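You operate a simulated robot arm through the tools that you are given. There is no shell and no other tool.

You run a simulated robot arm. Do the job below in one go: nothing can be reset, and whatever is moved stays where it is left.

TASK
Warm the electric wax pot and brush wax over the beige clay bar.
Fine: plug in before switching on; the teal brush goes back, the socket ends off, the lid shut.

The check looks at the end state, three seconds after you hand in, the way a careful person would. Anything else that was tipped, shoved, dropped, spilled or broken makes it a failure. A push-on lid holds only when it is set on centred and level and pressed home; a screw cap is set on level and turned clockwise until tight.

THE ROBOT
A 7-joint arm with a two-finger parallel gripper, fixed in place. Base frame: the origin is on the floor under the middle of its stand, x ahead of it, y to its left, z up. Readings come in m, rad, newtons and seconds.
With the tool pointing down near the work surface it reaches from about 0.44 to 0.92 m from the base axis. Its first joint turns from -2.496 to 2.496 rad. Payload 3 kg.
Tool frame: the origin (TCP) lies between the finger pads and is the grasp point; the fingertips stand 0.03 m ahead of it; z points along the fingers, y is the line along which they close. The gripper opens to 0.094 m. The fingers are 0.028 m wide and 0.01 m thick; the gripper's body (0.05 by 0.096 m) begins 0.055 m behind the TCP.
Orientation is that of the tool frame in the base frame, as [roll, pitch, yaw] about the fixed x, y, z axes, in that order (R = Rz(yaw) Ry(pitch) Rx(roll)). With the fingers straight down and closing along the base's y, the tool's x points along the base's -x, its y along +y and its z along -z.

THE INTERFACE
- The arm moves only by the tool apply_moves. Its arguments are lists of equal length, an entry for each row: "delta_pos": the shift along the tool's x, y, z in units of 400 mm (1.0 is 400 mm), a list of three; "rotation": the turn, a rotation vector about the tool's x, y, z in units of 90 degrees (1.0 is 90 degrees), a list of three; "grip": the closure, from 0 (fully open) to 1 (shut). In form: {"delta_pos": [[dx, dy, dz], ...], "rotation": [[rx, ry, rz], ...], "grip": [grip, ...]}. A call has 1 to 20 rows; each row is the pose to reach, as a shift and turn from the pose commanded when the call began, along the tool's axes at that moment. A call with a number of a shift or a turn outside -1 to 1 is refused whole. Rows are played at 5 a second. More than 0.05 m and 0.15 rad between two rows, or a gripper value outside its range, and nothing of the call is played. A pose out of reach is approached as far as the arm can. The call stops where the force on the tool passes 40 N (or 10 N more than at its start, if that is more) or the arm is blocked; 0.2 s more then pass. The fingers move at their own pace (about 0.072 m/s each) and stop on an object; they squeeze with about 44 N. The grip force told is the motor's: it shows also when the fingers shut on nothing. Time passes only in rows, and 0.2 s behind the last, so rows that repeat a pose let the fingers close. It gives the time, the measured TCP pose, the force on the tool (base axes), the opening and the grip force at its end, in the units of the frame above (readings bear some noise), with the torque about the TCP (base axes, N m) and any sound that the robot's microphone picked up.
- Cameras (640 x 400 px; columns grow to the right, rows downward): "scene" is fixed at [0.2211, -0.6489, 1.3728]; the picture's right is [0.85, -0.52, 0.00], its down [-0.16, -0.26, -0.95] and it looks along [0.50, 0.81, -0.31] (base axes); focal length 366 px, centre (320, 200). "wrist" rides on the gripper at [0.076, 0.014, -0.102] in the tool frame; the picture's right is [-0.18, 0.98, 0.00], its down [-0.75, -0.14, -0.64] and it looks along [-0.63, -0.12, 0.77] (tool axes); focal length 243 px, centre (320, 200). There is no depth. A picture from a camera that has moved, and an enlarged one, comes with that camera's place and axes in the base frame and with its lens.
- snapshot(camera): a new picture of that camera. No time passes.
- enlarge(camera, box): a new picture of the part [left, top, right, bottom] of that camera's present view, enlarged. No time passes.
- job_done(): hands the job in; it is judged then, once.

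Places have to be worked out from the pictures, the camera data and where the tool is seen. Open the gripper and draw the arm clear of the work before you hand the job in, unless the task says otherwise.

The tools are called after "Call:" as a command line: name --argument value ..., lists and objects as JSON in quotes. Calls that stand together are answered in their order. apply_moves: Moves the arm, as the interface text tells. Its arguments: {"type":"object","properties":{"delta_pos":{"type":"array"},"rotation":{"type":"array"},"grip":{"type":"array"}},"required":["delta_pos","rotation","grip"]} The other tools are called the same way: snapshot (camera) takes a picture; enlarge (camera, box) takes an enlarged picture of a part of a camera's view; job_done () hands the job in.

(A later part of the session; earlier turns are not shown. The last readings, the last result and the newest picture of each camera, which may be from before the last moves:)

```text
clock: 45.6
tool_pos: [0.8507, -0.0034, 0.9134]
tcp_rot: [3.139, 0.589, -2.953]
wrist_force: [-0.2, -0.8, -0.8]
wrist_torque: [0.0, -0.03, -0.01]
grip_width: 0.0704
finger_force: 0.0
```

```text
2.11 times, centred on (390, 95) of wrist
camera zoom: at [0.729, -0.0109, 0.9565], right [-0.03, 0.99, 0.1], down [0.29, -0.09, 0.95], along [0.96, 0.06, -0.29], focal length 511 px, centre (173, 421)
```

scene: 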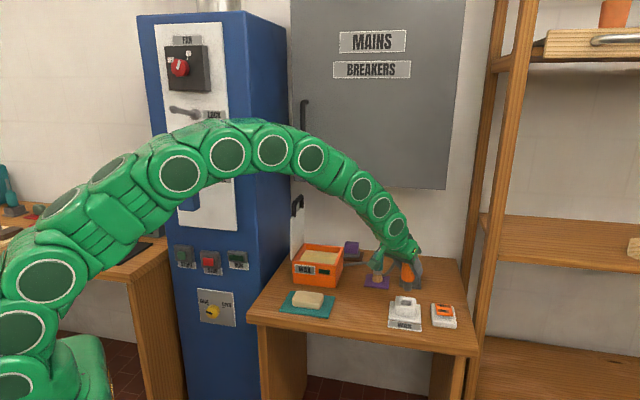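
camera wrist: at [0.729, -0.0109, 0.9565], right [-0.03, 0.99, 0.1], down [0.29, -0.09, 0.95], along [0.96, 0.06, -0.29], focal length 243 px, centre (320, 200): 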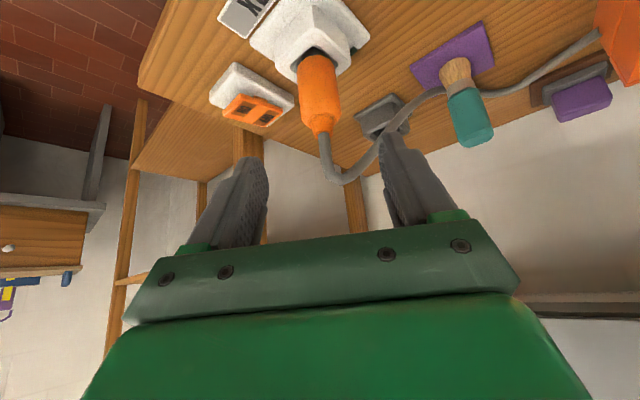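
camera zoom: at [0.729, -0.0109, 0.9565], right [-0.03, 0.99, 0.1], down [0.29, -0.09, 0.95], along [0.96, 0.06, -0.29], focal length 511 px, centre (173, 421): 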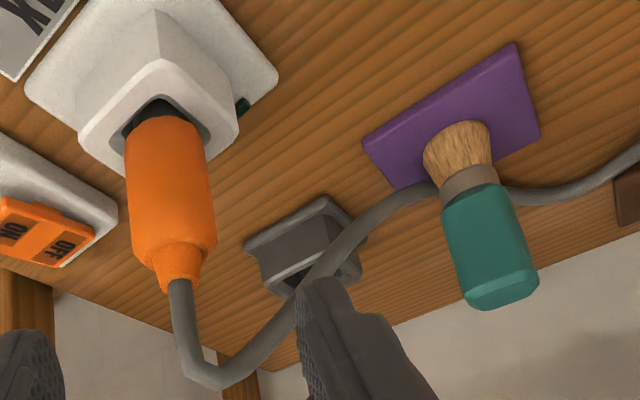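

The plug is upright and seated, and the brush is undisturbed. Next is the rocker: the ON label is at about (0.986,-0.074,0.750), so I'll close the fingers and hover the fingertips about 3.5 cm above it.

Call:
apply_moves --delta_pos '[[-0.0165, -0.0528, 0.0136], [-0.033, -0.1057, 0.0272], [-0.0495, -0.1585, 0.0407], [-0.066, -0.2113, 0.0543], [-0.0732, -0.2156, 0.1041], [-0.0804, -0.2198, 0.1539], [-0.0877, -0.2241, 0.2037], [-0.0949, -0.2284, 0.2534], [-0.1021, -0.2326, 0.3032], [-0.1093, -0.2369, 0.353]]' --rotation '[[0, 0, 0], [0, 0, 0], [0, 0, 0], [0, 0, 0], [0, 0, 0], [0, 0, 0], [0, 0, 0], [0, 0, 0], [0, 0, 0], [0, 0, 0]]' --grip '[0.25, 0.5, 0.8, 1, 1, 1, 1, 1, 1, 1]'

Call:
snapshot --camera "wrist"

Call:
enlarge --camera "scene" --box '[380, 230, 480, 340]'

```text
clock: 47.8
tool_pos: [0.9823, -0.0712, 0.822]
tcp_rot: [3.141, 0.591, -2.953]
wrist_force: [0.3, 0.2, -0.2]
wrist_torque: [-0.01, -0.03, -0.01]
grip_width: 0.0003
finger_force: 33.3
```

```text
taken
camera wrist: at [0.8603, -0.0815, 0.8658], right [-0.03, 0.99, 0.1], down [0.29, -0.09, 0.95], along [0.96, 0.06, -0.28], focal length 243 px, centre (320, 200)
```

wrist: 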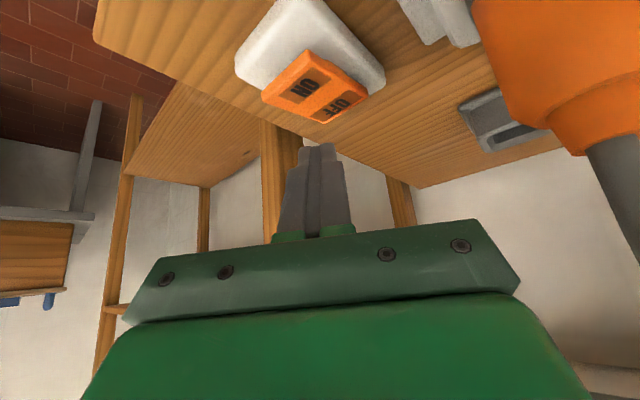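

```text
3.64 times, centred on (430, 285) of scene
camera zoom: at [0.2211, -0.6489, 1.3728], right [0.85, -0.52, 0.0], down [-0.16, -0.26, -0.95], along [0.5, 0.81, -0.31], focal length 1332 px, centre (-80, -109)
```

zoom: 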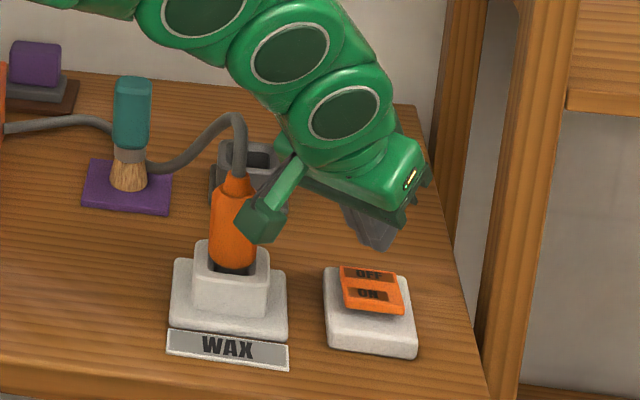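

The wrist view confirms ON at about (0.988,-0.076) and OFF at (1.013,-0.053). I'll shift 7 mm in -y and descend 3.4 cm to just above the ON end.

Call:
apply_moves --delta_pos '[[0, -0.0163, 0], [0.0127, -0.0163, 0.0171], [0.0254, -0.0163, 0.0342], [0.0381, -0.0163, 0.0512], [0.0508, -0.0163, 0.0683]]' --rotation '[[0, 0, 0], [0, 0, 0], [0, 0, 0], [0, 0, 0], [0, 0, 0]]' --grip '[1, 1, 1, 1, 1]'

Call:
enlarge --camera "wrist" --box '[220, 60, 400, 180]'

Call:
enlarge --camera "scene" --box '[420, 270, 470, 330]'

```text
clock: 49.0
tool_pos: [0.9826, -0.0801, 0.7866]
tcp_rot: [3.14, 0.591, -2.954]
wrist_force: [0.4, 0.7, 0.7]
wrist_torque: [0.03, 0.0, 0.03]
grip_width: 0.0
finger_force: 33.1
```

```text
3.33 times, centred on (310, 120) of wrist
camera zoom: at [0.8596, -0.089, 0.8305], right [-0.03, 0.99, 0.1], down [0.29, -0.09, 0.95], along [0.96, 0.06, -0.29], focal length 809 px, centre (353, 467)
```

zoom: 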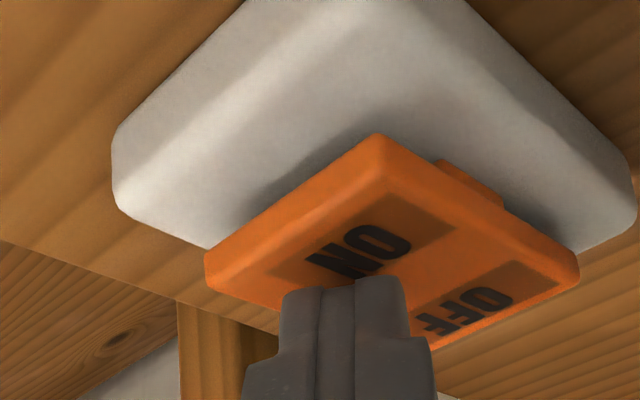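

```text
6.67 times, centred on (445, 300) of scene
camera zoom: at [0.2211, -0.6489, 1.3728], right [0.85, -0.52, 0.0], down [-0.16, -0.26, -0.95], along [0.5, 0.81, -0.31], focal length 2442 px, centre (-513, -467)
```

zoom: 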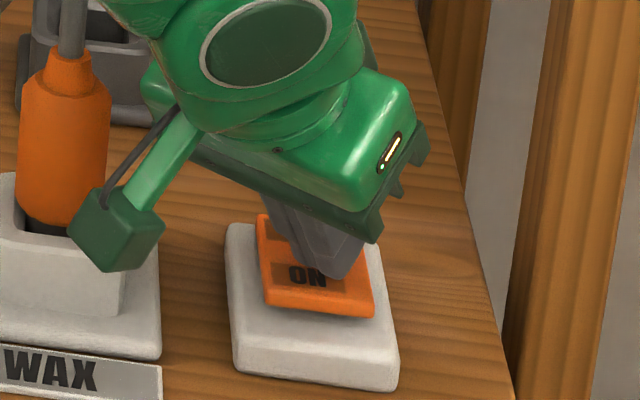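

The fingertips would land too near the rocker's pivot, so I'll lift 8 mm, shift about 1 cm towards the ON end, and press down slowly.

Call:
apply_moves --delta_pos '[[-0.0111, 0, -0.0166], [0.008, -0.0135, -0.0293], [0.0136, -0.0135, -0.021], [0.0191, -0.0135, -0.0127], [0.0247, -0.0135, -0.0043], [0.0302, -0.0135, 0.004], [0.0358, -0.0135, 0.0123]]' --rotation '[[0, 0, 0], [0, 0, 0], [0, 0, 0], [0, 0, 0], [0, 0, 0], [0, 0, 0], [0, 0, 0]]' --grip '[1, 1, 1, 1, 1, 1, 1]'

Call:
enlarge --camera "wrist" --box '[220, 60, 400, 180]'

Call:
enlarge --camera "scene" --box '[420, 270, 470, 330]'

```text
clock: 50.5
tool_pos: [0.9755, -0.088, 0.7825]
tcp_rot: [-3.141, 0.593, -2.952]
wrist_force: [-15.4, -0.1, 17.4]
wrist_torque: [0.13, 0.41, 0.18]
grip_width: 0.0001
finger_force: 32.8
stopped in row 7: the force on the tool passed its limit at 48 N (the readings are from after the stop); the commanded pose is now the measured one
```

```text
3.33 times, centred on (310, 120) of wrist
camera zoom: at [0.8534, -0.0964, 0.8248], right [-0.04, 0.99, 0.1], down [0.29, -0.09, 0.95], along [0.96, 0.06, -0.28], focal length 809 px, centre (353, 467)
```

zoom: 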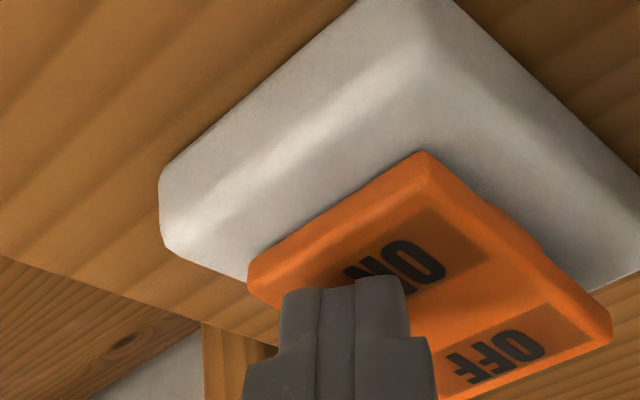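

```text
6.67 times, centred on (445, 300) of scene
camera zoom: at [0.2211, -0.6489, 1.3728], right [0.85, -0.52, 0.0], down [-0.16, -0.26, -0.95], along [0.5, 0.81, -0.31], focal length 2442 px, centre (-513, -467)
```

zoom: 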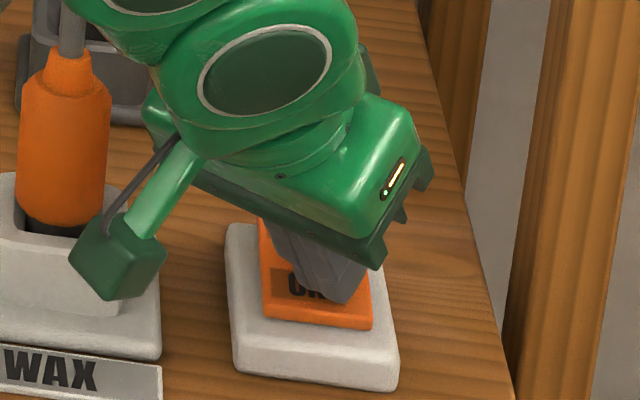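

Force peaked at 48 N and the ON end looks pressed down. I'll lift clear and check the rocker and any indicator lamps.

Call:
apply_moves --delta_pos '[[-0.0278, 0, -0.0416], [-0.0695, 0, -0.1039], [-0.0834, 0, -0.18]]' --rotation '[[0, 0, 0], [0, 0, 0], [0, 0, 0]]' --grip '[1, 1, 1]'

Call:
snapshot --camera "scene"

Call:
enlarge --camera "scene" --box '[380, 270, 470, 335]'

Call:
enlarge --camera "scene" --box '[280, 240, 350, 295]'

Call:
snapshot --camera "wrist"

```text
clock: 51.3
tool_pos: [0.9612, -0.0914, 0.8571]
tcp_rot: [-3.142, 0.59, -2.952]
wrist_force: [-0.3, -0.9, 0.5]
wrist_torque: [0.02, 0.01, -0.01]
grip_width: 0.0
finger_force: 32.9
```

```text
taken
```

scene: 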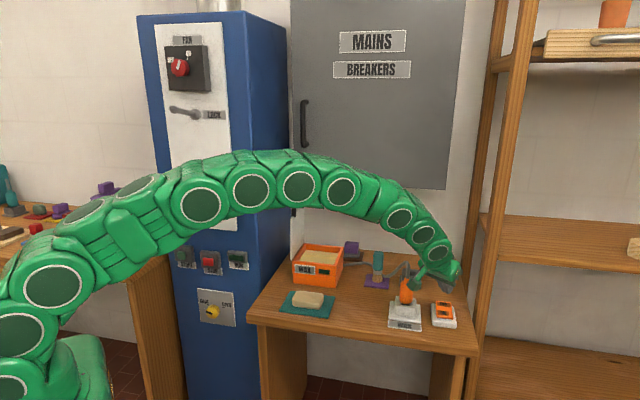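

```text
6.15 times, centred on (425, 302) of scene
camera zoom: at [0.2211, -0.6489, 1.3728], right [0.85, -0.52, 0.0], down [-0.16, -0.26, -0.95], along [0.5, 0.81, -0.31], focal length 2255 px, centre (-326, -431)
```

zoom: 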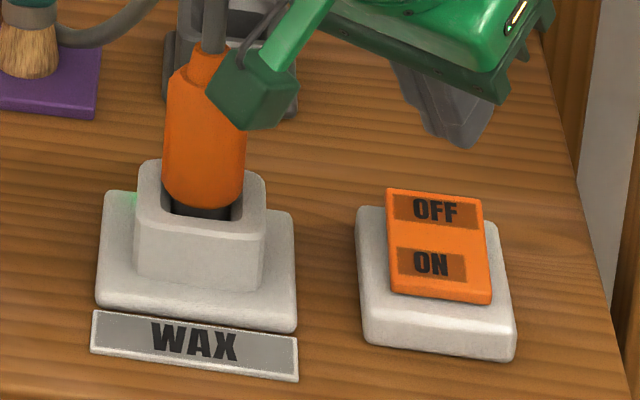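

```text
7.27 times, centred on (315, 268) of scene
camera zoom: at [0.2211, -0.6489, 1.3728], right [0.85, -0.52, 0.0], down [-0.16, -0.26, -0.95], along [0.5, 0.81, -0.31], focal length 2664 px, centre (356, -291)
```

zoom: 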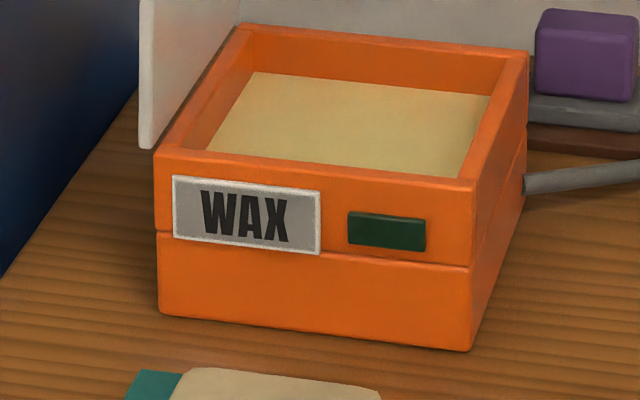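

```text
taken
camera wrist: at [0.8394, -0.1001, 0.8997], right [-0.03, 0.99, 0.1], down [0.29, -0.09, 0.95], along [0.96, 0.06, -0.28], focal length 243 px, centre (320, 200)
```

wrist: 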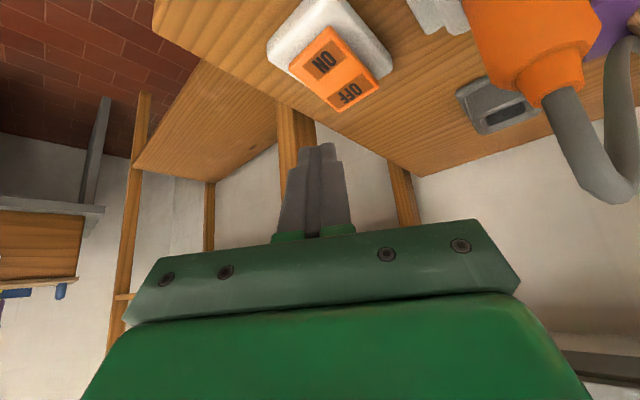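

The rocker is now ON and a green lamp glows at the socket, so the pot has power; its own lamp is still dark while it warms. I'll rise clear of the cable and swing to a pre-grasp above the brush, squared to the table (heading 45°, tilt 25°).

Call:
apply_moves --delta_pos '[[-0.0145, 0.0212, -0.0704], [-0.0289, 0.0423, -0.1407], [-0.0434, 0.0635, -0.2111], [-0.0578, 0.0846, -0.2814], [-0.0723, 0.1058, -0.3518], [-0.0804, 0.1675, -0.3298], [-0.0886, 0.2291, -0.3077], [-0.0967, 0.2908, -0.2857], [-0.1048, 0.3524, -0.2637], [-0.1129, 0.4141, -0.2416], [-0.1211, 0.4757, -0.2196], [-0.1292, 0.5374, -0.1975], [-0.1373, 0.599, -0.1755]]' --rotation '[[0, 0, 0], [0, 0, 0], [0, 0, 0], [0, 0, 0], [0, 0, 0], [-0.0233, 0.0119, -0.0414], [-0.0467, 0.0237, -0.0829], [-0.07, 0.0356, -0.1243], [-0.0934, 0.0475, -0.1657], [-0.1167, 0.0593, -0.2071], [-0.14, 0.0712, -0.2486], [-0.1634, 0.083, -0.29], [-0.1867, 0.0949, -0.3314]]' --grip '[1, 1, 1, 1, 0.6, 0.3, 0.3, 0.3, 0.3, 0.3, 0.3, 0.3, 0.3]'

Call:
snapshot --camera "wrist"

Call:
snapshot --camera "scene"

```text
clock: 54.1
tool_pos: [0.926, 0.1471, 0.9461]
tcp_rot: [-3.138, 0.438, -2.354]
wrist_force: [0.7, 0.1, 1.1]
wrist_torque: [-0.01, 0.03, 0.02]
grip_width: 0.066
finger_force: 0.0
```

```text
taken
camera wrist: at [0.8349, 0.0778, 1.0066], right [-0.58, 0.81, 0.08], down [0.39, 0.19, 0.9], along [0.72, 0.55, -0.43], focal length 243 px, centre (320, 200)
```

wrist: 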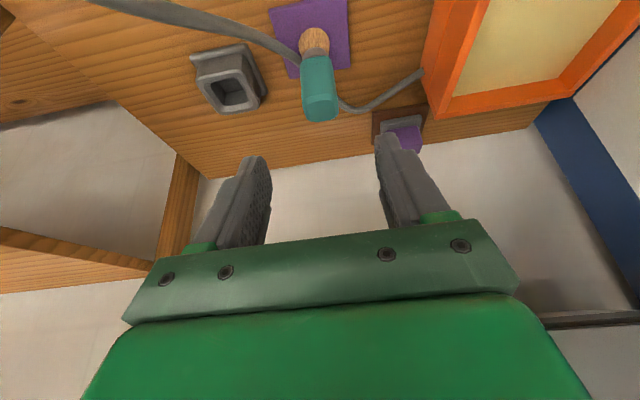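

```text
taken
```

scene: 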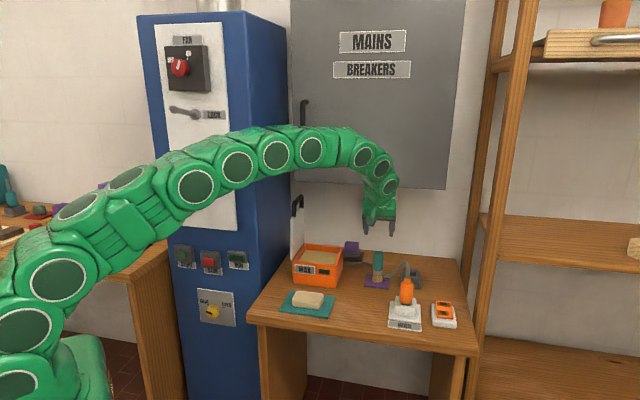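

I'm above the brush. I'll zoom in to see its exact place and how its handle is turned, and check the pot lamp.

Call:
enlarge --camera "wrist" --box '[230, 0, 430, 150]'

Call:
enlarge --camera "scene" --box '[280, 230, 420, 320]'

Call:
enlarge --camera "wrist" --box '[400, 0, 640, 150]'

```text
2.67 times, centred on (330, 75) of wrist
camera zoom: at [0.8349, 0.0778, 1.0066], right [-0.58, 0.81, 0.08], down [0.39, 0.19, 0.9], along [0.72, 0.55, -0.43], focal length 647 px, centre (293, 533)
```

zoom: 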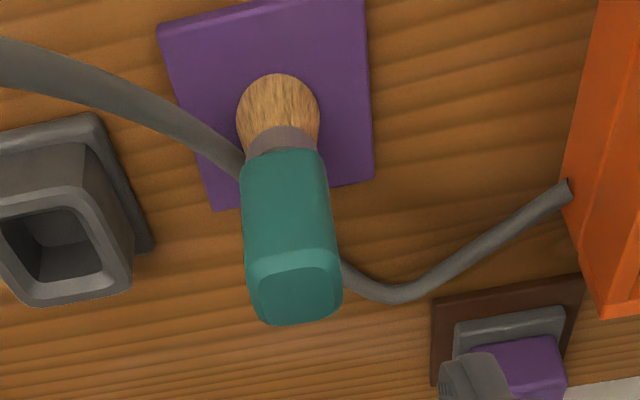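

```text
4.44 times, centred on (350, 275) of scene
camera zoom: at [0.2211, -0.6489, 1.3728], right [0.85, -0.52, 0.0], down [-0.16, -0.26, -0.95], along [0.5, 0.81, -0.31], focal length 1628 px, centre (187, -133)
```

zoom: 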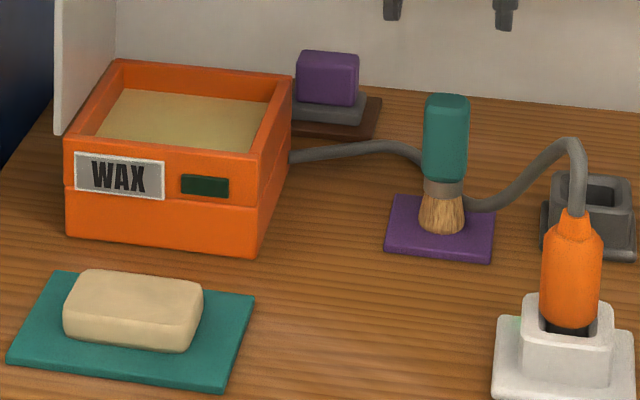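

```text
2.67 times, centred on (520, 75) of wrist
camera zoom: at [0.8349, 0.0778, 1.0066], right [-0.58, 0.81, 0.08], down [0.39, 0.19, 0.9], along [0.72, 0.55, -0.43], focal length 647 px, centre (-213, 533)
```

zoom: 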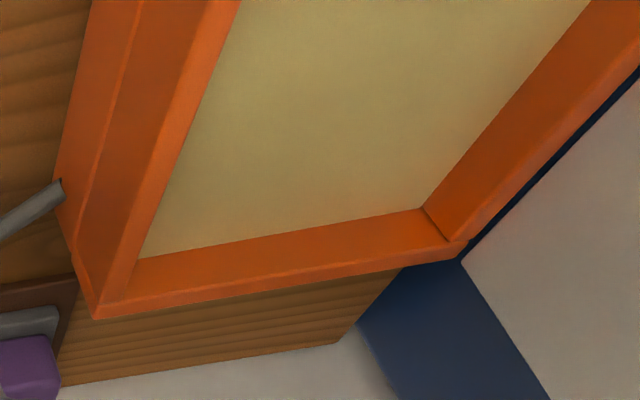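

The brush stands square to the table at about (0.9685,0.192) and lines up with the tool axis; the pot lamp is still dark. I'll descend 15 cm along the tool axis so the fingers straddle the handle.

Call:
apply_moves --delta_pos '[[0.002, 0.001, 0.06], [0.003, 0.002, 0.12], [0.004, 0.0025, 0.18], [0.005, 0.0025, 0.24], [0.006, 0.0025, 0.3]]' --rotation '[[0, 0, 0], [0, 0, 0], [0, 0, 0], [0, 0, 0], [0, 0, 0]]' --grip '[0.3, 0.3, 0.3, 0.3, 0.3]'

Call:
snapshot --camera "wrist"

Call:
enlarge --camera "scene" --box '[280, 220, 420, 310]'

```text
clock: 55.3
tool_pos: [0.9593, 0.1819, 0.8401]
tcp_rot: [-3.14, 0.44, -2.354]
wrist_force: [0.6, 0.8, -0.3]
wrist_torque: [0.01, 0.03, 0.0]
grip_width: 0.0658
finger_force: 0.1
```

```text
taken
camera wrist: at [0.8684, 0.1129, 0.9002], right [-0.58, 0.81, 0.08], down [0.39, 0.19, 0.9], along [0.72, 0.55, -0.43], focal length 243 px, centre (320, 200)
```

wrist: 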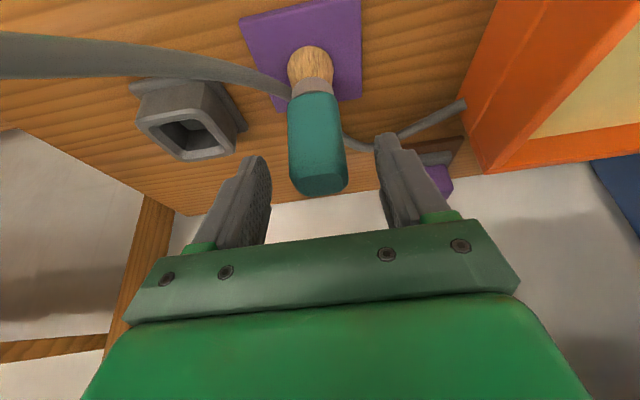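

```text
4.44 times, centred on (350, 265) of scene
camera zoom: at [0.2211, -0.6489, 1.3728], right [0.85, -0.52, 0.0], down [-0.16, -0.26, -0.95], along [0.5, 0.81, -0.31], focal length 1628 px, centre (187, -89)
```

zoom: 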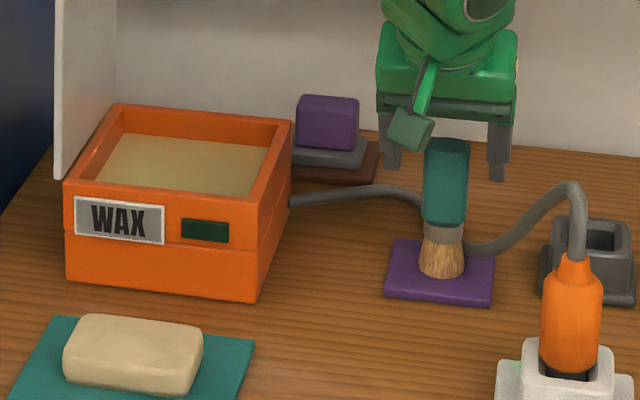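

The fingers straddle the handle and are centred. I'll go the last 3.3 cm and close on it.

Call:
apply_moves --delta_pos '[[0, 0, 0.03], [0, 0, 0.06], [0, 0, 0.082], [0, 0, 0.082], [0, 0, 0.082], [0, 0, 0.082], [0, 0, 0.082], [0, 0, 0.082]]' --rotation '[[0, 0, 0], [0, 0, 0], [0, 0, 0], [0, 0, 0], [0, 0, 0], [0, 0, 0], [0, 0, 0], [0, 0, 0]]' --grip '[0.3, 0.3, 0.3, 0.3, 0.5, 1, 1, 1]'

Call:
snapshot --camera "wrist"

Call:
enlarge --camera "scene" --box '[280, 220, 420, 310]'

```text
clock: 57.1
tool_pos: [0.9693, 0.1913, 0.8111]
tcp_rot: [-3.14, 0.44, -2.355]
wrist_force: [1.4, -0.7, 1.6]
wrist_torque: [-0.01, -0.06, -0.04]
grip_width: 0.0375
finger_force: 44.3
```

```text
taken
camera wrist: at [0.8776, 0.1216, 0.8709], right [-0.58, 0.81, 0.08], down [0.39, 0.19, 0.9], along [0.72, 0.55, -0.43], focal length 243 px, centre (320, 200)
```

wrist: 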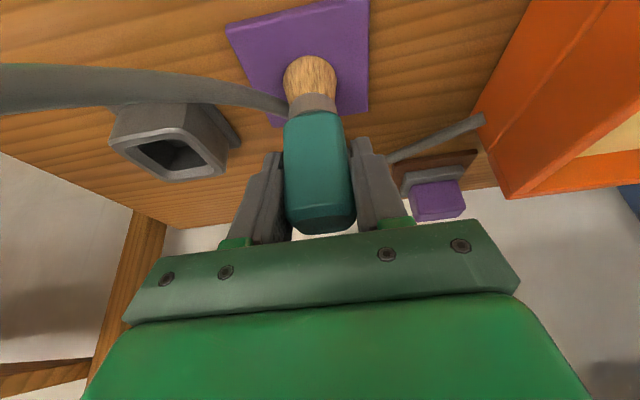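

```text
4.44 times, centred on (350, 265) of scene
camera zoom: at [0.2211, -0.6489, 1.3728], right [0.85, -0.52, 0.0], down [-0.16, -0.26, -0.95], along [0.5, 0.81, -0.31], focal length 1628 px, centre (187, -89)
```

zoom: 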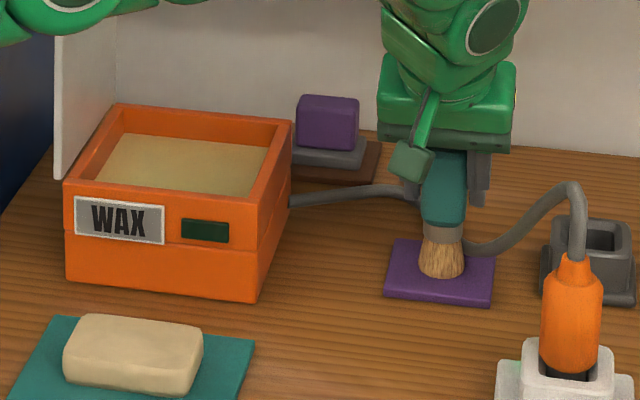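

The brush is gripped at 37.5 mm, and I note the return pose: TCP (0.969,0.191,0.811), tilt 0.44. The pot lamp is still dark, so I'll hold here 4 s to let it warm.

Call:
apply_moves --delta_pos '[[0, 0, 0], [0, 0, 0], [0, 0, 0], [0, 0, 0], [0, 0, 0], [0, 0, 0], [0, 0, 0], [0, 0, 0], [0, 0, 0], [0, 0, 0], [0, 0, 0], [0, 0, 0], [0, 0, 0], [0, 0, 0], [0, 0, 0], [0, 0, 0], [0, 0, 0], [0, 0, 0], [0, 0, 0], [0, 0, 0]]' --rotation '[[0, 0, 0], [0, 0, 0], [0, 0, 0], [0, 0, 0], [0, 0, 0], [0, 0, 0], [0, 0, 0], [0, 0, 0], [0, 0, 0], [0, 0, 0], [0, 0, 0], [0, 0, 0], [0, 0, 0], [0, 0, 0], [0, 0, 0], [0, 0, 0], [0, 0, 0], [0, 0, 0], [0, 0, 0], [0, 0, 0]]' --grip '[1, 1, 1, 1, 1, 1, 1, 1, 1, 1, 1, 1, 1, 1, 1, 1, 1, 1, 1, 1]'

Call:
enlarge --camera "scene" --box '[280, 240, 420, 330]'

```text
clock: 61.3
tool_pos: [0.9687, 0.1917, 0.8105]
tcp_rot: [-3.139, 0.441, -2.354]
wrist_force: [1.0, -1.4, 3.1]
wrist_torque: [0.02, 0.01, 0.0]
grip_width: 0.0373
finger_force: 44.2
```

```text
4.44 times, centred on (350, 285) of scene
camera zoom: at [0.2211, -0.6489, 1.3728], right [0.85, -0.52, 0.0], down [-0.16, -0.26, -0.95], along [0.5, 0.81, -0.31], focal length 1628 px, centre (187, -178)
```

zoom: 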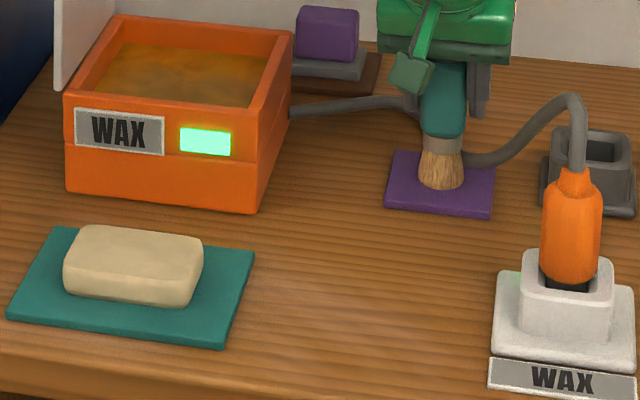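

The pot lamp is bright green and the wax has melted. I'll lift the brush straight up 4 cm and check the cable doesn't snag.

Call:
apply_moves --delta_pos '[[-0.0106, 0, -0.0226], [-0.0213, 0, -0.0452], [-0.0319, 0, -0.0679], [-0.0426, 0, -0.0905]]' --rotation '[[0, 0, 0], [0, 0, 0], [0, 0, 0], [0, 0, 0]]' --grip '[1, 1, 1, 1]'

Call:
snapshot --camera "wrist"

Call:
enlarge --camera "scene" --box '[280, 220, 420, 310]'

```text
clock: 62.3
tool_pos: [0.9672, 0.193, 0.8502]
tcp_rot: [3.139, 0.439, -2.356]
wrist_force: [0.5, 0.5, -2.0]
wrist_torque: [-0.01, 0.01, 0.02]
grip_width: 0.0375
finger_force: 44.6
```

```text
taken
camera wrist: at [0.8772, 0.1233, 0.9098], right [-0.58, 0.81, 0.08], down [0.39, 0.19, 0.9], along [0.72, 0.55, -0.43], focal length 243 px, centre (320, 200)
```

wrist: 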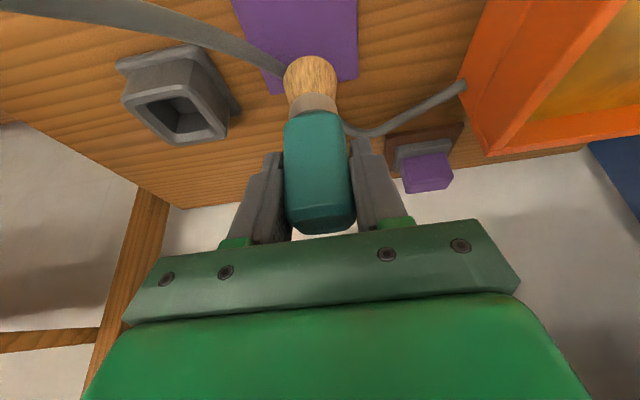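

```text
4.44 times, centred on (350, 265) of scene
camera zoom: at [0.2211, -0.6489, 1.3728], right [0.85, -0.52, 0.0], down [-0.16, -0.26, -0.95], along [0.5, 0.81, -0.31], focal length 1628 px, centre (187, -89)
```

zoom: 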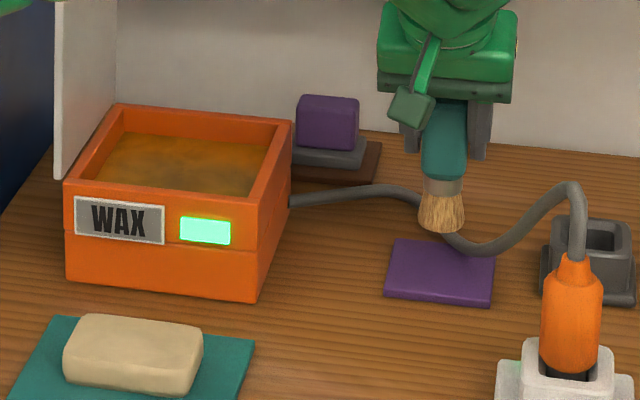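

The brush is lifted cleanly and the cable didn't move with it. I'll raise to 0.935 and carry it level over the pot to about (0.833,0.318).

Call:
apply_moves --delta_pos '[[-0.0226, 0, -0.0481], [-0.0453, 0, -0.0962], [-0.0679, 0, -0.1442], [-0.0905, 0, -0.1923], [-0.0887, 0.0577, -0.1932], [-0.0869, 0.1153, -0.194], [-0.0851, 0.173, -0.1949], [-0.0833, 0.2307, -0.1957], [-0.0814, 0.2883, -0.1966], [-0.0796, 0.346, -0.1974], [-0.0778, 0.4036, -0.1983], [-0.076, 0.4613, -0.1991]]' --rotation '[[0, 0, 0], [0, 0, 0], [0, 0, 0], [0, 0, 0], [0, 0, 0], [0, 0, 0], [0, 0, 0], [0, 0, 0], [0, 0, 0], [0, 0, 0], [0, 0, 0], [0, 0, 0]]' --grip '[1, 1, 1, 1, 1, 1, 1, 1, 1, 1, 1, 1]'

Call:
snapshot --camera "wrist"

Call:
snapshot --camera "scene"

Call:
enlarge --camera "scene" --box '[270, 190, 400, 320]'

```text
clock: 64.9
tool_pos: [0.8317, 0.3168, 0.9341]
tcp_rot: [-3.138, 0.438, -2.357]
wrist_force: [0.1, 0.1, -0.9]
wrist_torque: [-0.03, 0.03, 0.0]
grip_width: 0.0374
finger_force: 43.8
```

```text
taken
camera wrist: at [0.7424, 0.2468, 0.9945], right [-0.58, 0.81, 0.08], down [0.39, 0.19, 0.9], along [0.72, 0.55, -0.43], focal length 243 px, centre (320, 200)
```

wrist: 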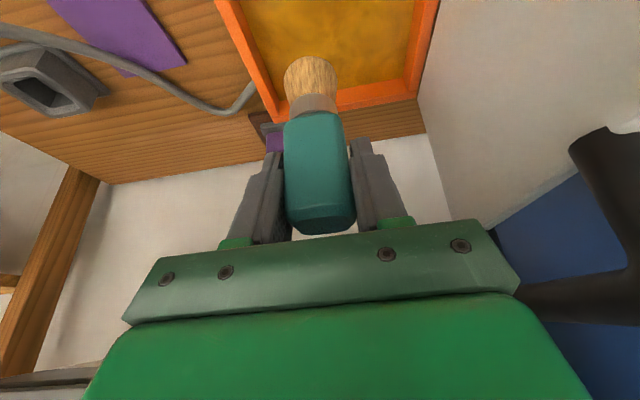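

```text
taken
```

scene: 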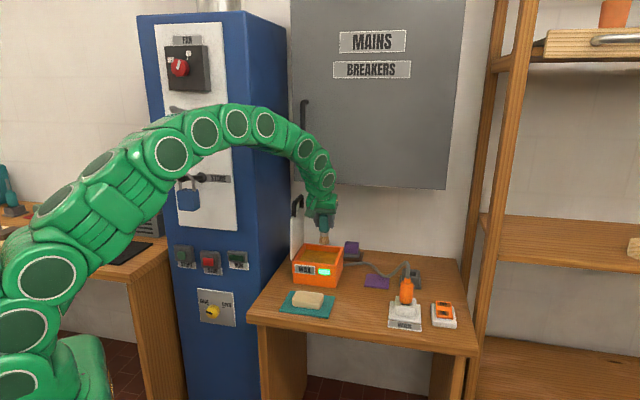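

```text
3.08 times, centred on (335, 255) of scene
camera zoom: at [0.2211, -0.6489, 1.3728], right [0.85, -0.52, 0.0], down [-0.16, -0.26, -0.95], along [0.5, 0.81, -0.31], focal length 1127 px, centre (274, 31)
```

zoom: 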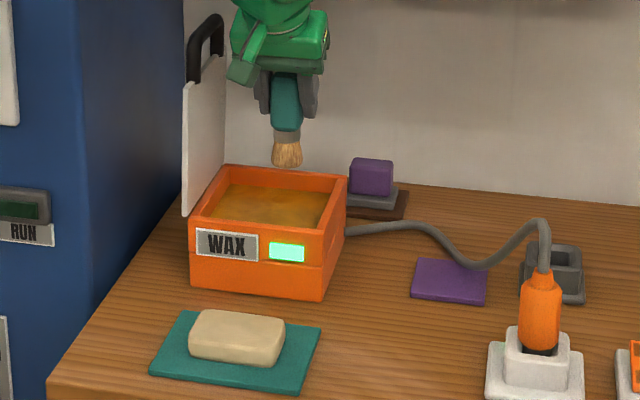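

The brush hangs over the middle of the molten wax, clear of the lid and the rim. I'll lower 6.5 cm so the bristles enter the wax and pause there.

Call:
apply_moves --delta_pos '[[0.0138, 0, 0.0294], [0.0276, 0, 0.0589], [0.0413, 0, 0.0883], [0.0551, 0, 0.1177], [0.0689, 0, 0.1472], [0.0689, 0, 0.1472], [0.0689, 0, 0.1472]]' --rotation '[[0, 0, 0], [0, 0, 0], [0, 0, 0], [0, 0, 0], [0, 0, 0], [0, 0, 0], [0, 0, 0]]' --grip '[1, 1, 1, 1, 1, 1, 1]'

Call:
snapshot --camera "wrist"

Call:
enlarge --camera "scene" --box '[285, 220, 355, 290]'

```text
clock: 66.5
tool_pos: [0.8327, 0.319, 0.8706]
tcp_rot: [-3.139, 0.439, -2.354]
wrist_force: [-1.0, 0.0, -1.2]
wrist_torque: [-0.01, 0.0, 0.03]
grip_width: 0.0373
finger_force: 44.1
```

```text
taken
camera wrist: at [0.7423, 0.2497, 0.9311], right [-0.58, 0.81, 0.08], down [0.39, 0.19, 0.9], along [0.72, 0.55, -0.43], focal length 243 px, centre (320, 200)
```

wrist: 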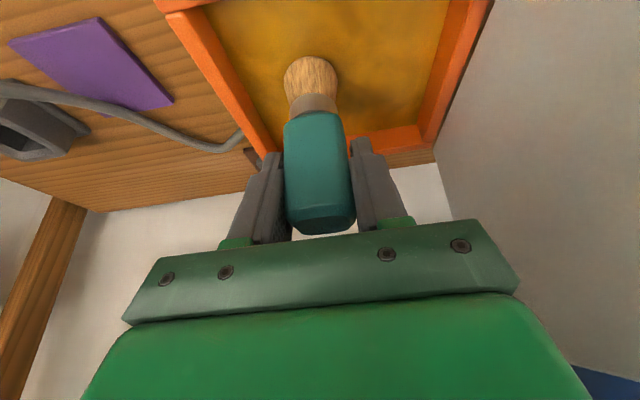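

```text
5.71 times, centred on (320, 255) of scene
camera zoom: at [0.2211, -0.6489, 1.3728], right [0.85, -0.52, 0.0], down [-0.16, -0.26, -0.95], along [0.5, 0.81, -0.31], focal length 2094 px, centre (320, -114)
```

zoom: 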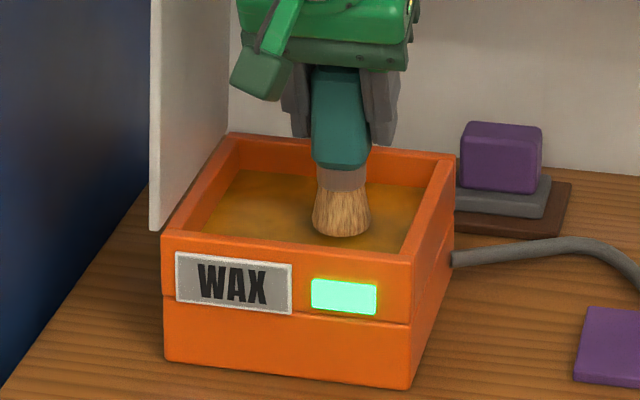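

The bristle tip is only just at the wax surface, with nothing submerged yet. I'll lower another 2 cm.

Call:
apply_moves --delta_pos '[[0.0071, 0, 0.0151], [0.0141, 0, 0.0302], [0.0212, 0, 0.0453], [0.0212, 0, 0.0453]]' --rotation '[[0, 0, 0], [0, 0, 0], [0, 0, 0], [0, 0, 0]]' --grip '[1, 1, 1, 1]'

Call:
snapshot --camera "wrist"

Call:
enlarge --camera "scene" --box '[285, 220, 355, 290]'

```text
clock: 67.5
tool_pos: [0.8339, 0.3188, 0.8494]
tcp_rot: [-3.14, 0.439, -2.354]
wrist_force: [-0.5, -0.2, -0.7]
wrist_torque: [-0.05, 0.02, 0.03]
grip_width: 0.0374
finger_force: 43.5
```

```text
taken
camera wrist: at [0.7428, 0.2487, 0.9098], right [-0.58, 0.81, 0.08], down [0.39, 0.19, 0.9], along [0.72, 0.55, -0.43], focal length 243 px, centre (320, 200)
```

wrist: 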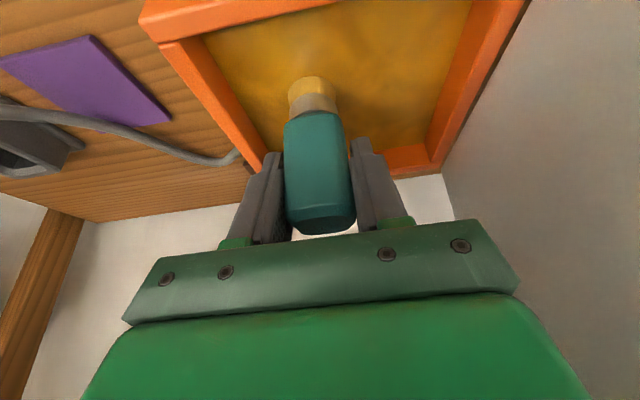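

```text
5.71 times, centred on (320, 255) of scene
camera zoom: at [0.2211, -0.6489, 1.3728], right [0.85, -0.52, 0.0], down [-0.16, -0.26, -0.95], along [0.5, 0.81, -0.31], focal length 2094 px, centre (320, -114)
```

zoom: 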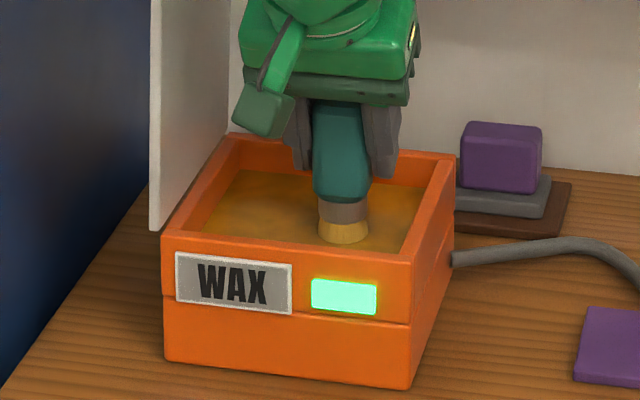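

The bristles are submerged and have turned wax-yellow. I'll swirl about 1 cm to load them, then lift out and let them drip over the pot.

Call:
apply_moves --delta_pos '[[0, 0.02, 0], [0, -0.02, 0], [0, 0, 0], [0, 0, 0], [-0.0225, 0, -0.048], [-0.0451, 0, -0.0961], [-0.0676, 0, -0.1441], [-0.0902, 0, -0.1924], [-0.0902, 0, -0.1924], [-0.0902, 0, -0.1924], [-0.0902, 0, -0.1924], [-0.0902, 0, -0.1924], [-0.0902, 0, -0.1924], [-0.0902, 0, -0.1924], [-0.0902, 0, -0.1924]]' --rotation '[[0, 0, 0], [0, 0, 0], [0, 0, 0], [0, 0, 0], [0, 0, 0], [0, 0, 0], [0, 0, 0], [0, 0, 0], [0, 0, 0], [0, 0, 0], [0, 0, 0], [0, 0, 0], [0, 0, 0], [0, 0, 0], [0, 0, 0]]' --grip '[1, 1, 1, 1, 1, 1, 1, 1, 1, 1, 1, 1, 1, 1, 1]'

Call:
snapshot --camera "wrist"

Call:
enlarge --camera "scene" --box '[270, 200, 370, 320]'

```text
clock: 70.7
tool_pos: [0.8303, 0.3176, 0.9346]
tcp_rot: [-3.139, 0.44, -2.354]
wrist_force: [0.3, 0.3, 0.0]
wrist_torque: [0.01, 0.0, 0.01]
grip_width: 0.0375
finger_force: 43.9
```

```text
taken
camera wrist: at [0.7414, 0.2478, 0.9947], right [-0.58, 0.81, 0.08], down [0.39, 0.19, 0.9], along [0.72, 0.55, -0.43], focal length 243 px, centre (320, 200)
```

wrist: 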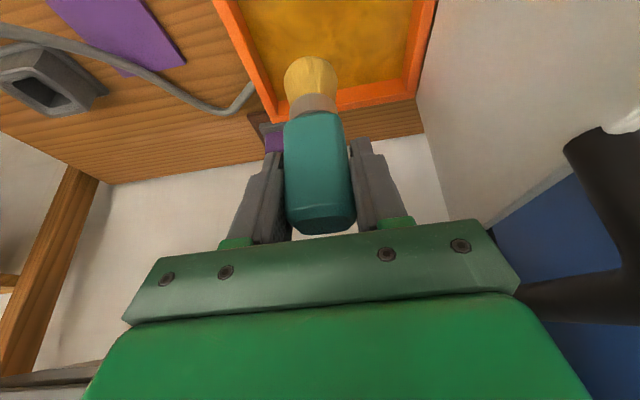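

```text
3.33 times, centred on (320, 260) of scene
camera zoom: at [0.2211, -0.6489, 1.3728], right [0.85, -0.52, 0.0], down [-0.16, -0.26, -0.95], along [0.5, 0.81, -0.31], focal length 1221 px, centre (320, 0)
```

zoom: 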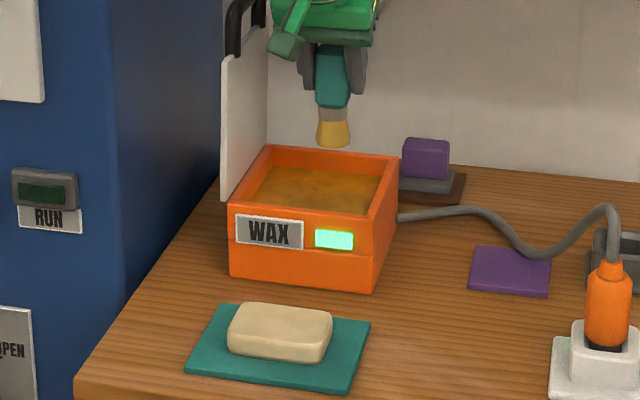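

The bristles are loaded and nothing is dripping. I'll carry the brush level over to the clay bar (centre about (0.697,0.194), top about 0.749) and stop about 3.5 cm above it.

Call:
apply_moves --delta_pos '[[0.0515, 0.0023, -0.0241], [0.1031, 0.0047, -0.0483], [0.1546, 0.007, -0.0724], [0.2061, 0.0093, -0.0966], [0.2576, 0.0116, -0.1207], [0.3092, 0.014, -0.1448], [0.3607, 0.0163, -0.169], [0.4122, 0.0186, -0.1931], [0.4299, 0.0186, -0.1554], [0.4475, 0.0186, -0.1176], [0.4652, 0.0186, -0.0799]]' --rotation '[[0, 0, 0], [0, 0, 0], [0, 0, 0], [0, 0, 0], [0, 0, 0], [0, 0, 0], [0, 0, 0], [0, 0, 0], [0, 0, 0], [0, 0, 0], [0, 0, 0]]' --grip '[1, 1, 1, 1, 1, 1, 1, 1, 1, 1, 1]'

Call:
snapshot --camera "wrist"

Call:
snapshot --camera "scene"

Call:
enlarge --camera "scene" --box '[270, 240, 360, 325]'

```text
clock: 73.1
tool_pos: [0.7014, 0.1939, 0.8836]
tcp_rot: [-3.14, 0.437, -2.354]
wrist_force: [0.9, 0.1, -0.1]
wrist_torque: [-0.01, -0.01, 0.01]
grip_width: 0.0374
finger_force: 43.8
```

```text
taken
camera wrist: at [0.6103, 0.1241, 0.9447], right [-0.58, 0.81, 0.08], down [0.39, 0.19, 0.9], along [0.72, 0.55, -0.43], focal length 243 px, centre (320, 200)
```

wrist: 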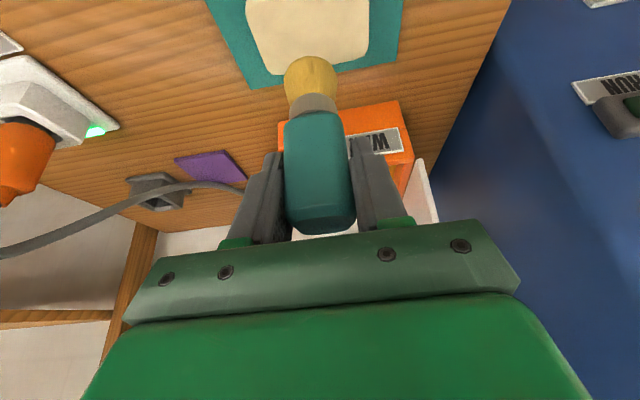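

```text
taken
```

scene: 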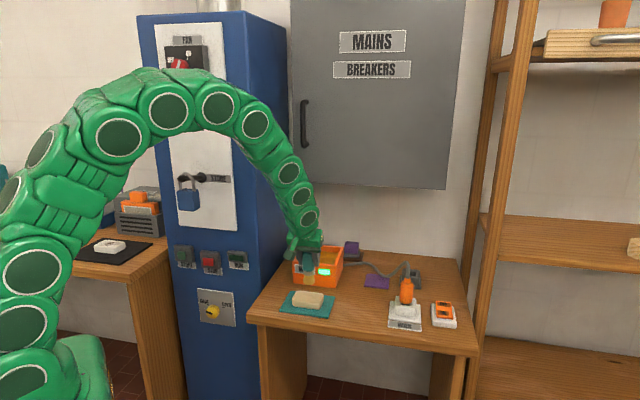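

```text
4.71 times, centred on (315, 282) of scene
camera zoom: at [0.2211, -0.6489, 1.3728], right [0.85, -0.52, 0.0], down [-0.16, -0.26, -0.95], along [0.5, 0.81, -0.31], focal length 1724 px, centre (344, -188)
```

zoom: 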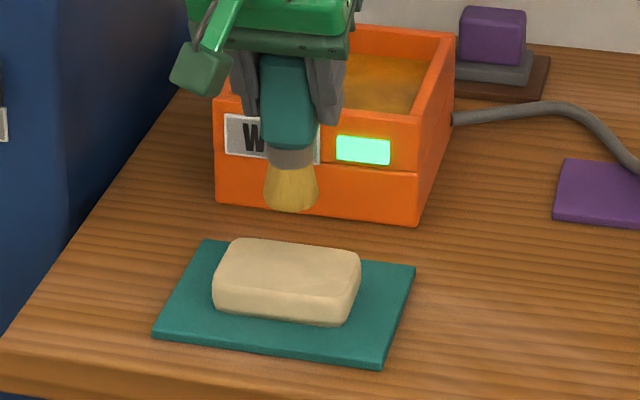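

The brush axis sits right over the bar's centre. I'll move to the front-left corner of the bar and lower to within about a millimetre of its top, reading the force.

Call:
apply_moves --delta_pos '[[0.02, 0.025, 0.01], [0.045, 0.05, 0.03], [0.065, 0.07, 0.05], [0.0755, 0.0763, 0.063], [0.0776, 0.0763, 0.0675], [0.0797, 0.0763, 0.072]]' --rotation '[[0, 0, 0], [0, 0, 0], [0, 0, 0], [0, 0, 0], [0, 0, 0], [0, 0, 0]]' --grip '[1, 1, 1, 1, 1, 1]'

Call:
enlarge --camera "scene" --box '[280, 265, 345, 325]'

Call:
enlarge --camera "wrist" --box '[200, 0, 440, 150]'

```text
clock: 74.5
tool_pos: [0.6679, 0.2048, 0.8457]
tcp_rot: [-3.141, 0.437, -2.356]
wrist_force: [0.3, -1.0, -1.0]
wrist_torque: [-0.01, -0.04, 0.04]
grip_width: 0.0372
finger_force: 44.4
```

```text
6.67 times, centred on (312, 295) of scene
camera zoom: at [0.2211, -0.6489, 1.3728], right [0.85, -0.52, 0.0], down [-0.16, -0.26, -0.95], along [0.5, 0.81, -0.31], focal length 2442 px, centre (370, -433)
```

zoom: 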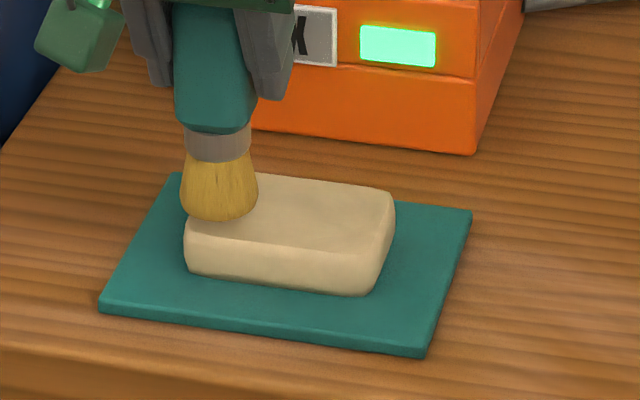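

```text
2.67 times, centred on (320, 75) of wrist
camera zoom: at [0.5761, 0.1346, 0.9058], right [-0.58, 0.81, 0.08], down [0.39, 0.19, 0.9], along [0.72, 0.55, -0.43], focal length 647 px, centre (320, 533)
```

zoom: 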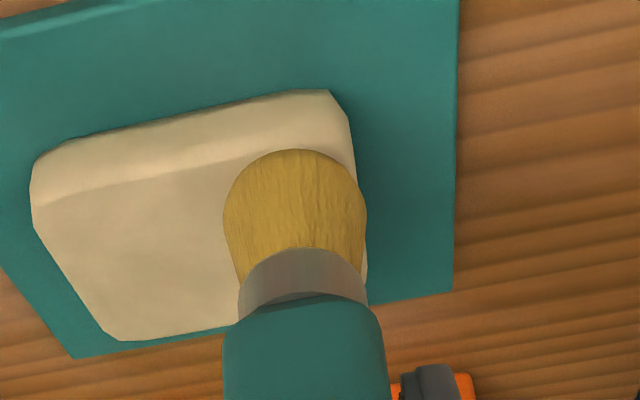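

The bristles hover right at the left end of the bar with no contact force yet. I'll lower 3 mm more to make light contact.

Call:
apply_moves --delta_pos '[[0.0011, 0, 0.0023], [0.0021, 0, 0.0045], [0.0032, 0, 0.0068], [0.0032, 0, 0.0068]]' --rotation '[[0, 0, 0], [0, 0, 0], [0, 0, 0], [0, 0, 0]]' --grip '[1, 1, 1, 1]'

Call:
enlarge --camera "scene" --box '[280, 265, 345, 325]'

```text
clock: 75.5
tool_pos: [0.6666, 0.2046, 0.8409]
tcp_rot: [-3.14, 0.439, -2.356]
wrist_force: [0.2, 0.0, -1.3]
wrist_torque: [-0.01, -0.02, 0.03]
grip_width: 0.0376
finger_force: 44.5
```

```text
6.67 times, centred on (312, 295) of scene
camera zoom: at [0.2211, -0.6489, 1.3728], right [0.85, -0.52, 0.0], down [-0.16, -0.26, -0.95], along [0.5, 0.81, -0.31], focal length 2442 px, centre (370, -433)
```

zoom: 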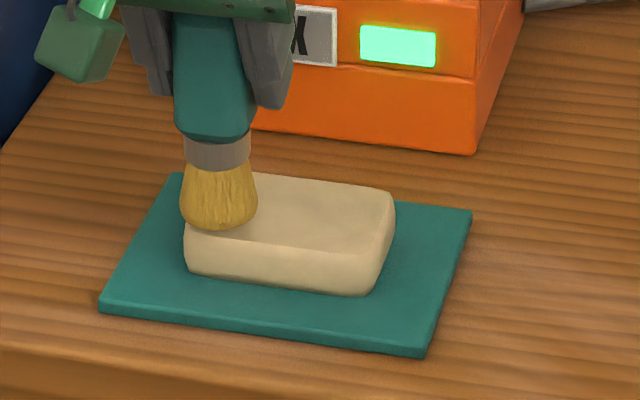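

There's still no contact, though the bristle base is within 1–2 mm of the top edge. I'll lower 2 mm more and read the force.

Call:
apply_moves --delta_pos '[[0.0011, 0, 0.0023], [0.0021, 0, 0.0045], [0.0021, 0, 0.0045]]' --rotation '[[0, 0, 0], [0, 0, 0], [0, 0, 0]]' --grip '[1, 1, 1]'

Call:
enlarge --camera "scene" --box '[280, 265, 345, 325]'

```text
clock: 76.3
tool_pos: [0.6657, 0.203, 0.841]
tcp_rot: [-3.139, 0.438, -2.354]
wrist_force: [0.0, -1.0, -1.0]
wrist_torque: [0.0, 0.0, -0.01]
grip_width: 0.0374
finger_force: 43.9
```

```text
6.67 times, centred on (312, 295) of scene
camera zoom: at [0.2211, -0.6489, 1.3728], right [0.85, -0.52, 0.0], down [-0.16, -0.26, -0.95], along [0.5, 0.81, -0.31], focal length 2442 px, centre (370, -433)
```

zoom: 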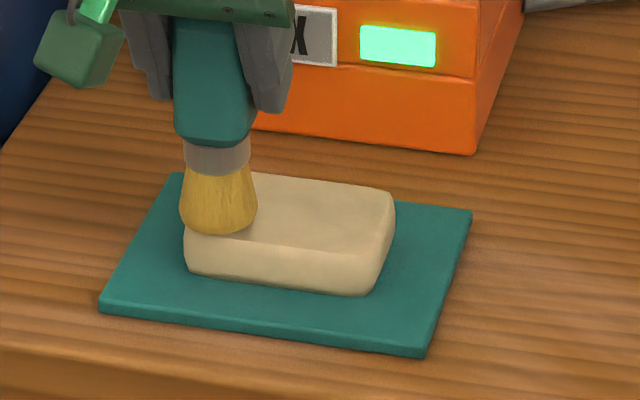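

The bristles are visually at the surface. I'll make a test stroke along the bar to its right end and see whether wax is laid down.

Call:
apply_moves --delta_pos '[[0, -0.0233, 0], [0, -0.0467, 0], [0, -0.07, 0], [0, -0.0933, 0], [0, -0.1167, 0], [0, -0.14, 0]]' --rotation '[[0, 0, 0], [0, 0, 0], [0, 0, 0], [0, 0, 0], [0, 0, 0], [0, 0, 0]]' --grip '[1, 1, 1, 1, 1, 1]'

Call:
enlarge --camera "scene" --box '[280, 265, 345, 325]'

Call:
enlarge --camera "wrist" --box '[200, 0, 440, 150]'

```text
clock: 77.7
tool_pos: [0.7054, 0.1646, 0.8395]
tcp_rot: [-3.14, 0.44, -2.354]
wrist_force: [-0.3, -0.2, -0.5]
wrist_torque: [-0.04, -0.02, -0.03]
grip_width: 0.0374
finger_force: 43.8
```

```text
6.67 times, centred on (312, 295) of scene
camera zoom: at [0.2211, -0.6489, 1.3728], right [0.85, -0.52, 0.0], down [-0.16, -0.26, -0.95], along [0.5, 0.81, -0.31], focal length 2442 px, centre (370, -433)
```

zoom: 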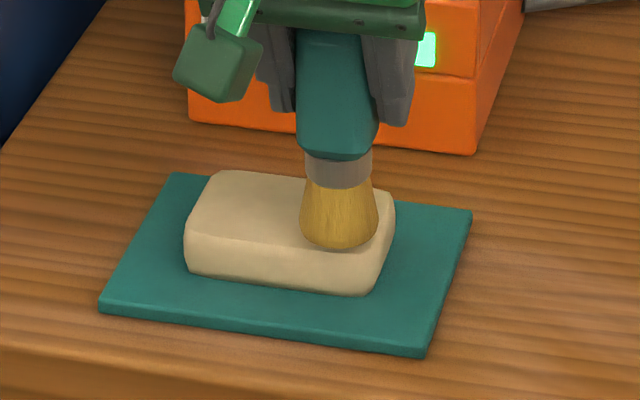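

```text
2.67 times, centred on (320, 75) of wrist
camera zoom: at [0.615, 0.0946, 0.9008], right [-0.58, 0.81, 0.08], down [0.39, 0.19, 0.9], along [0.72, 0.55, -0.43], focal length 647 px, centre (320, 533)
```

zoom: 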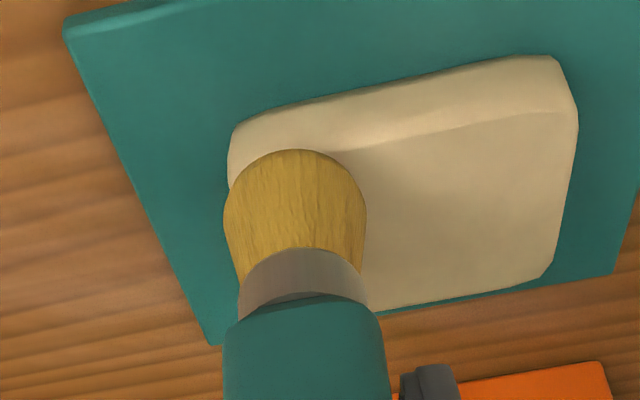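

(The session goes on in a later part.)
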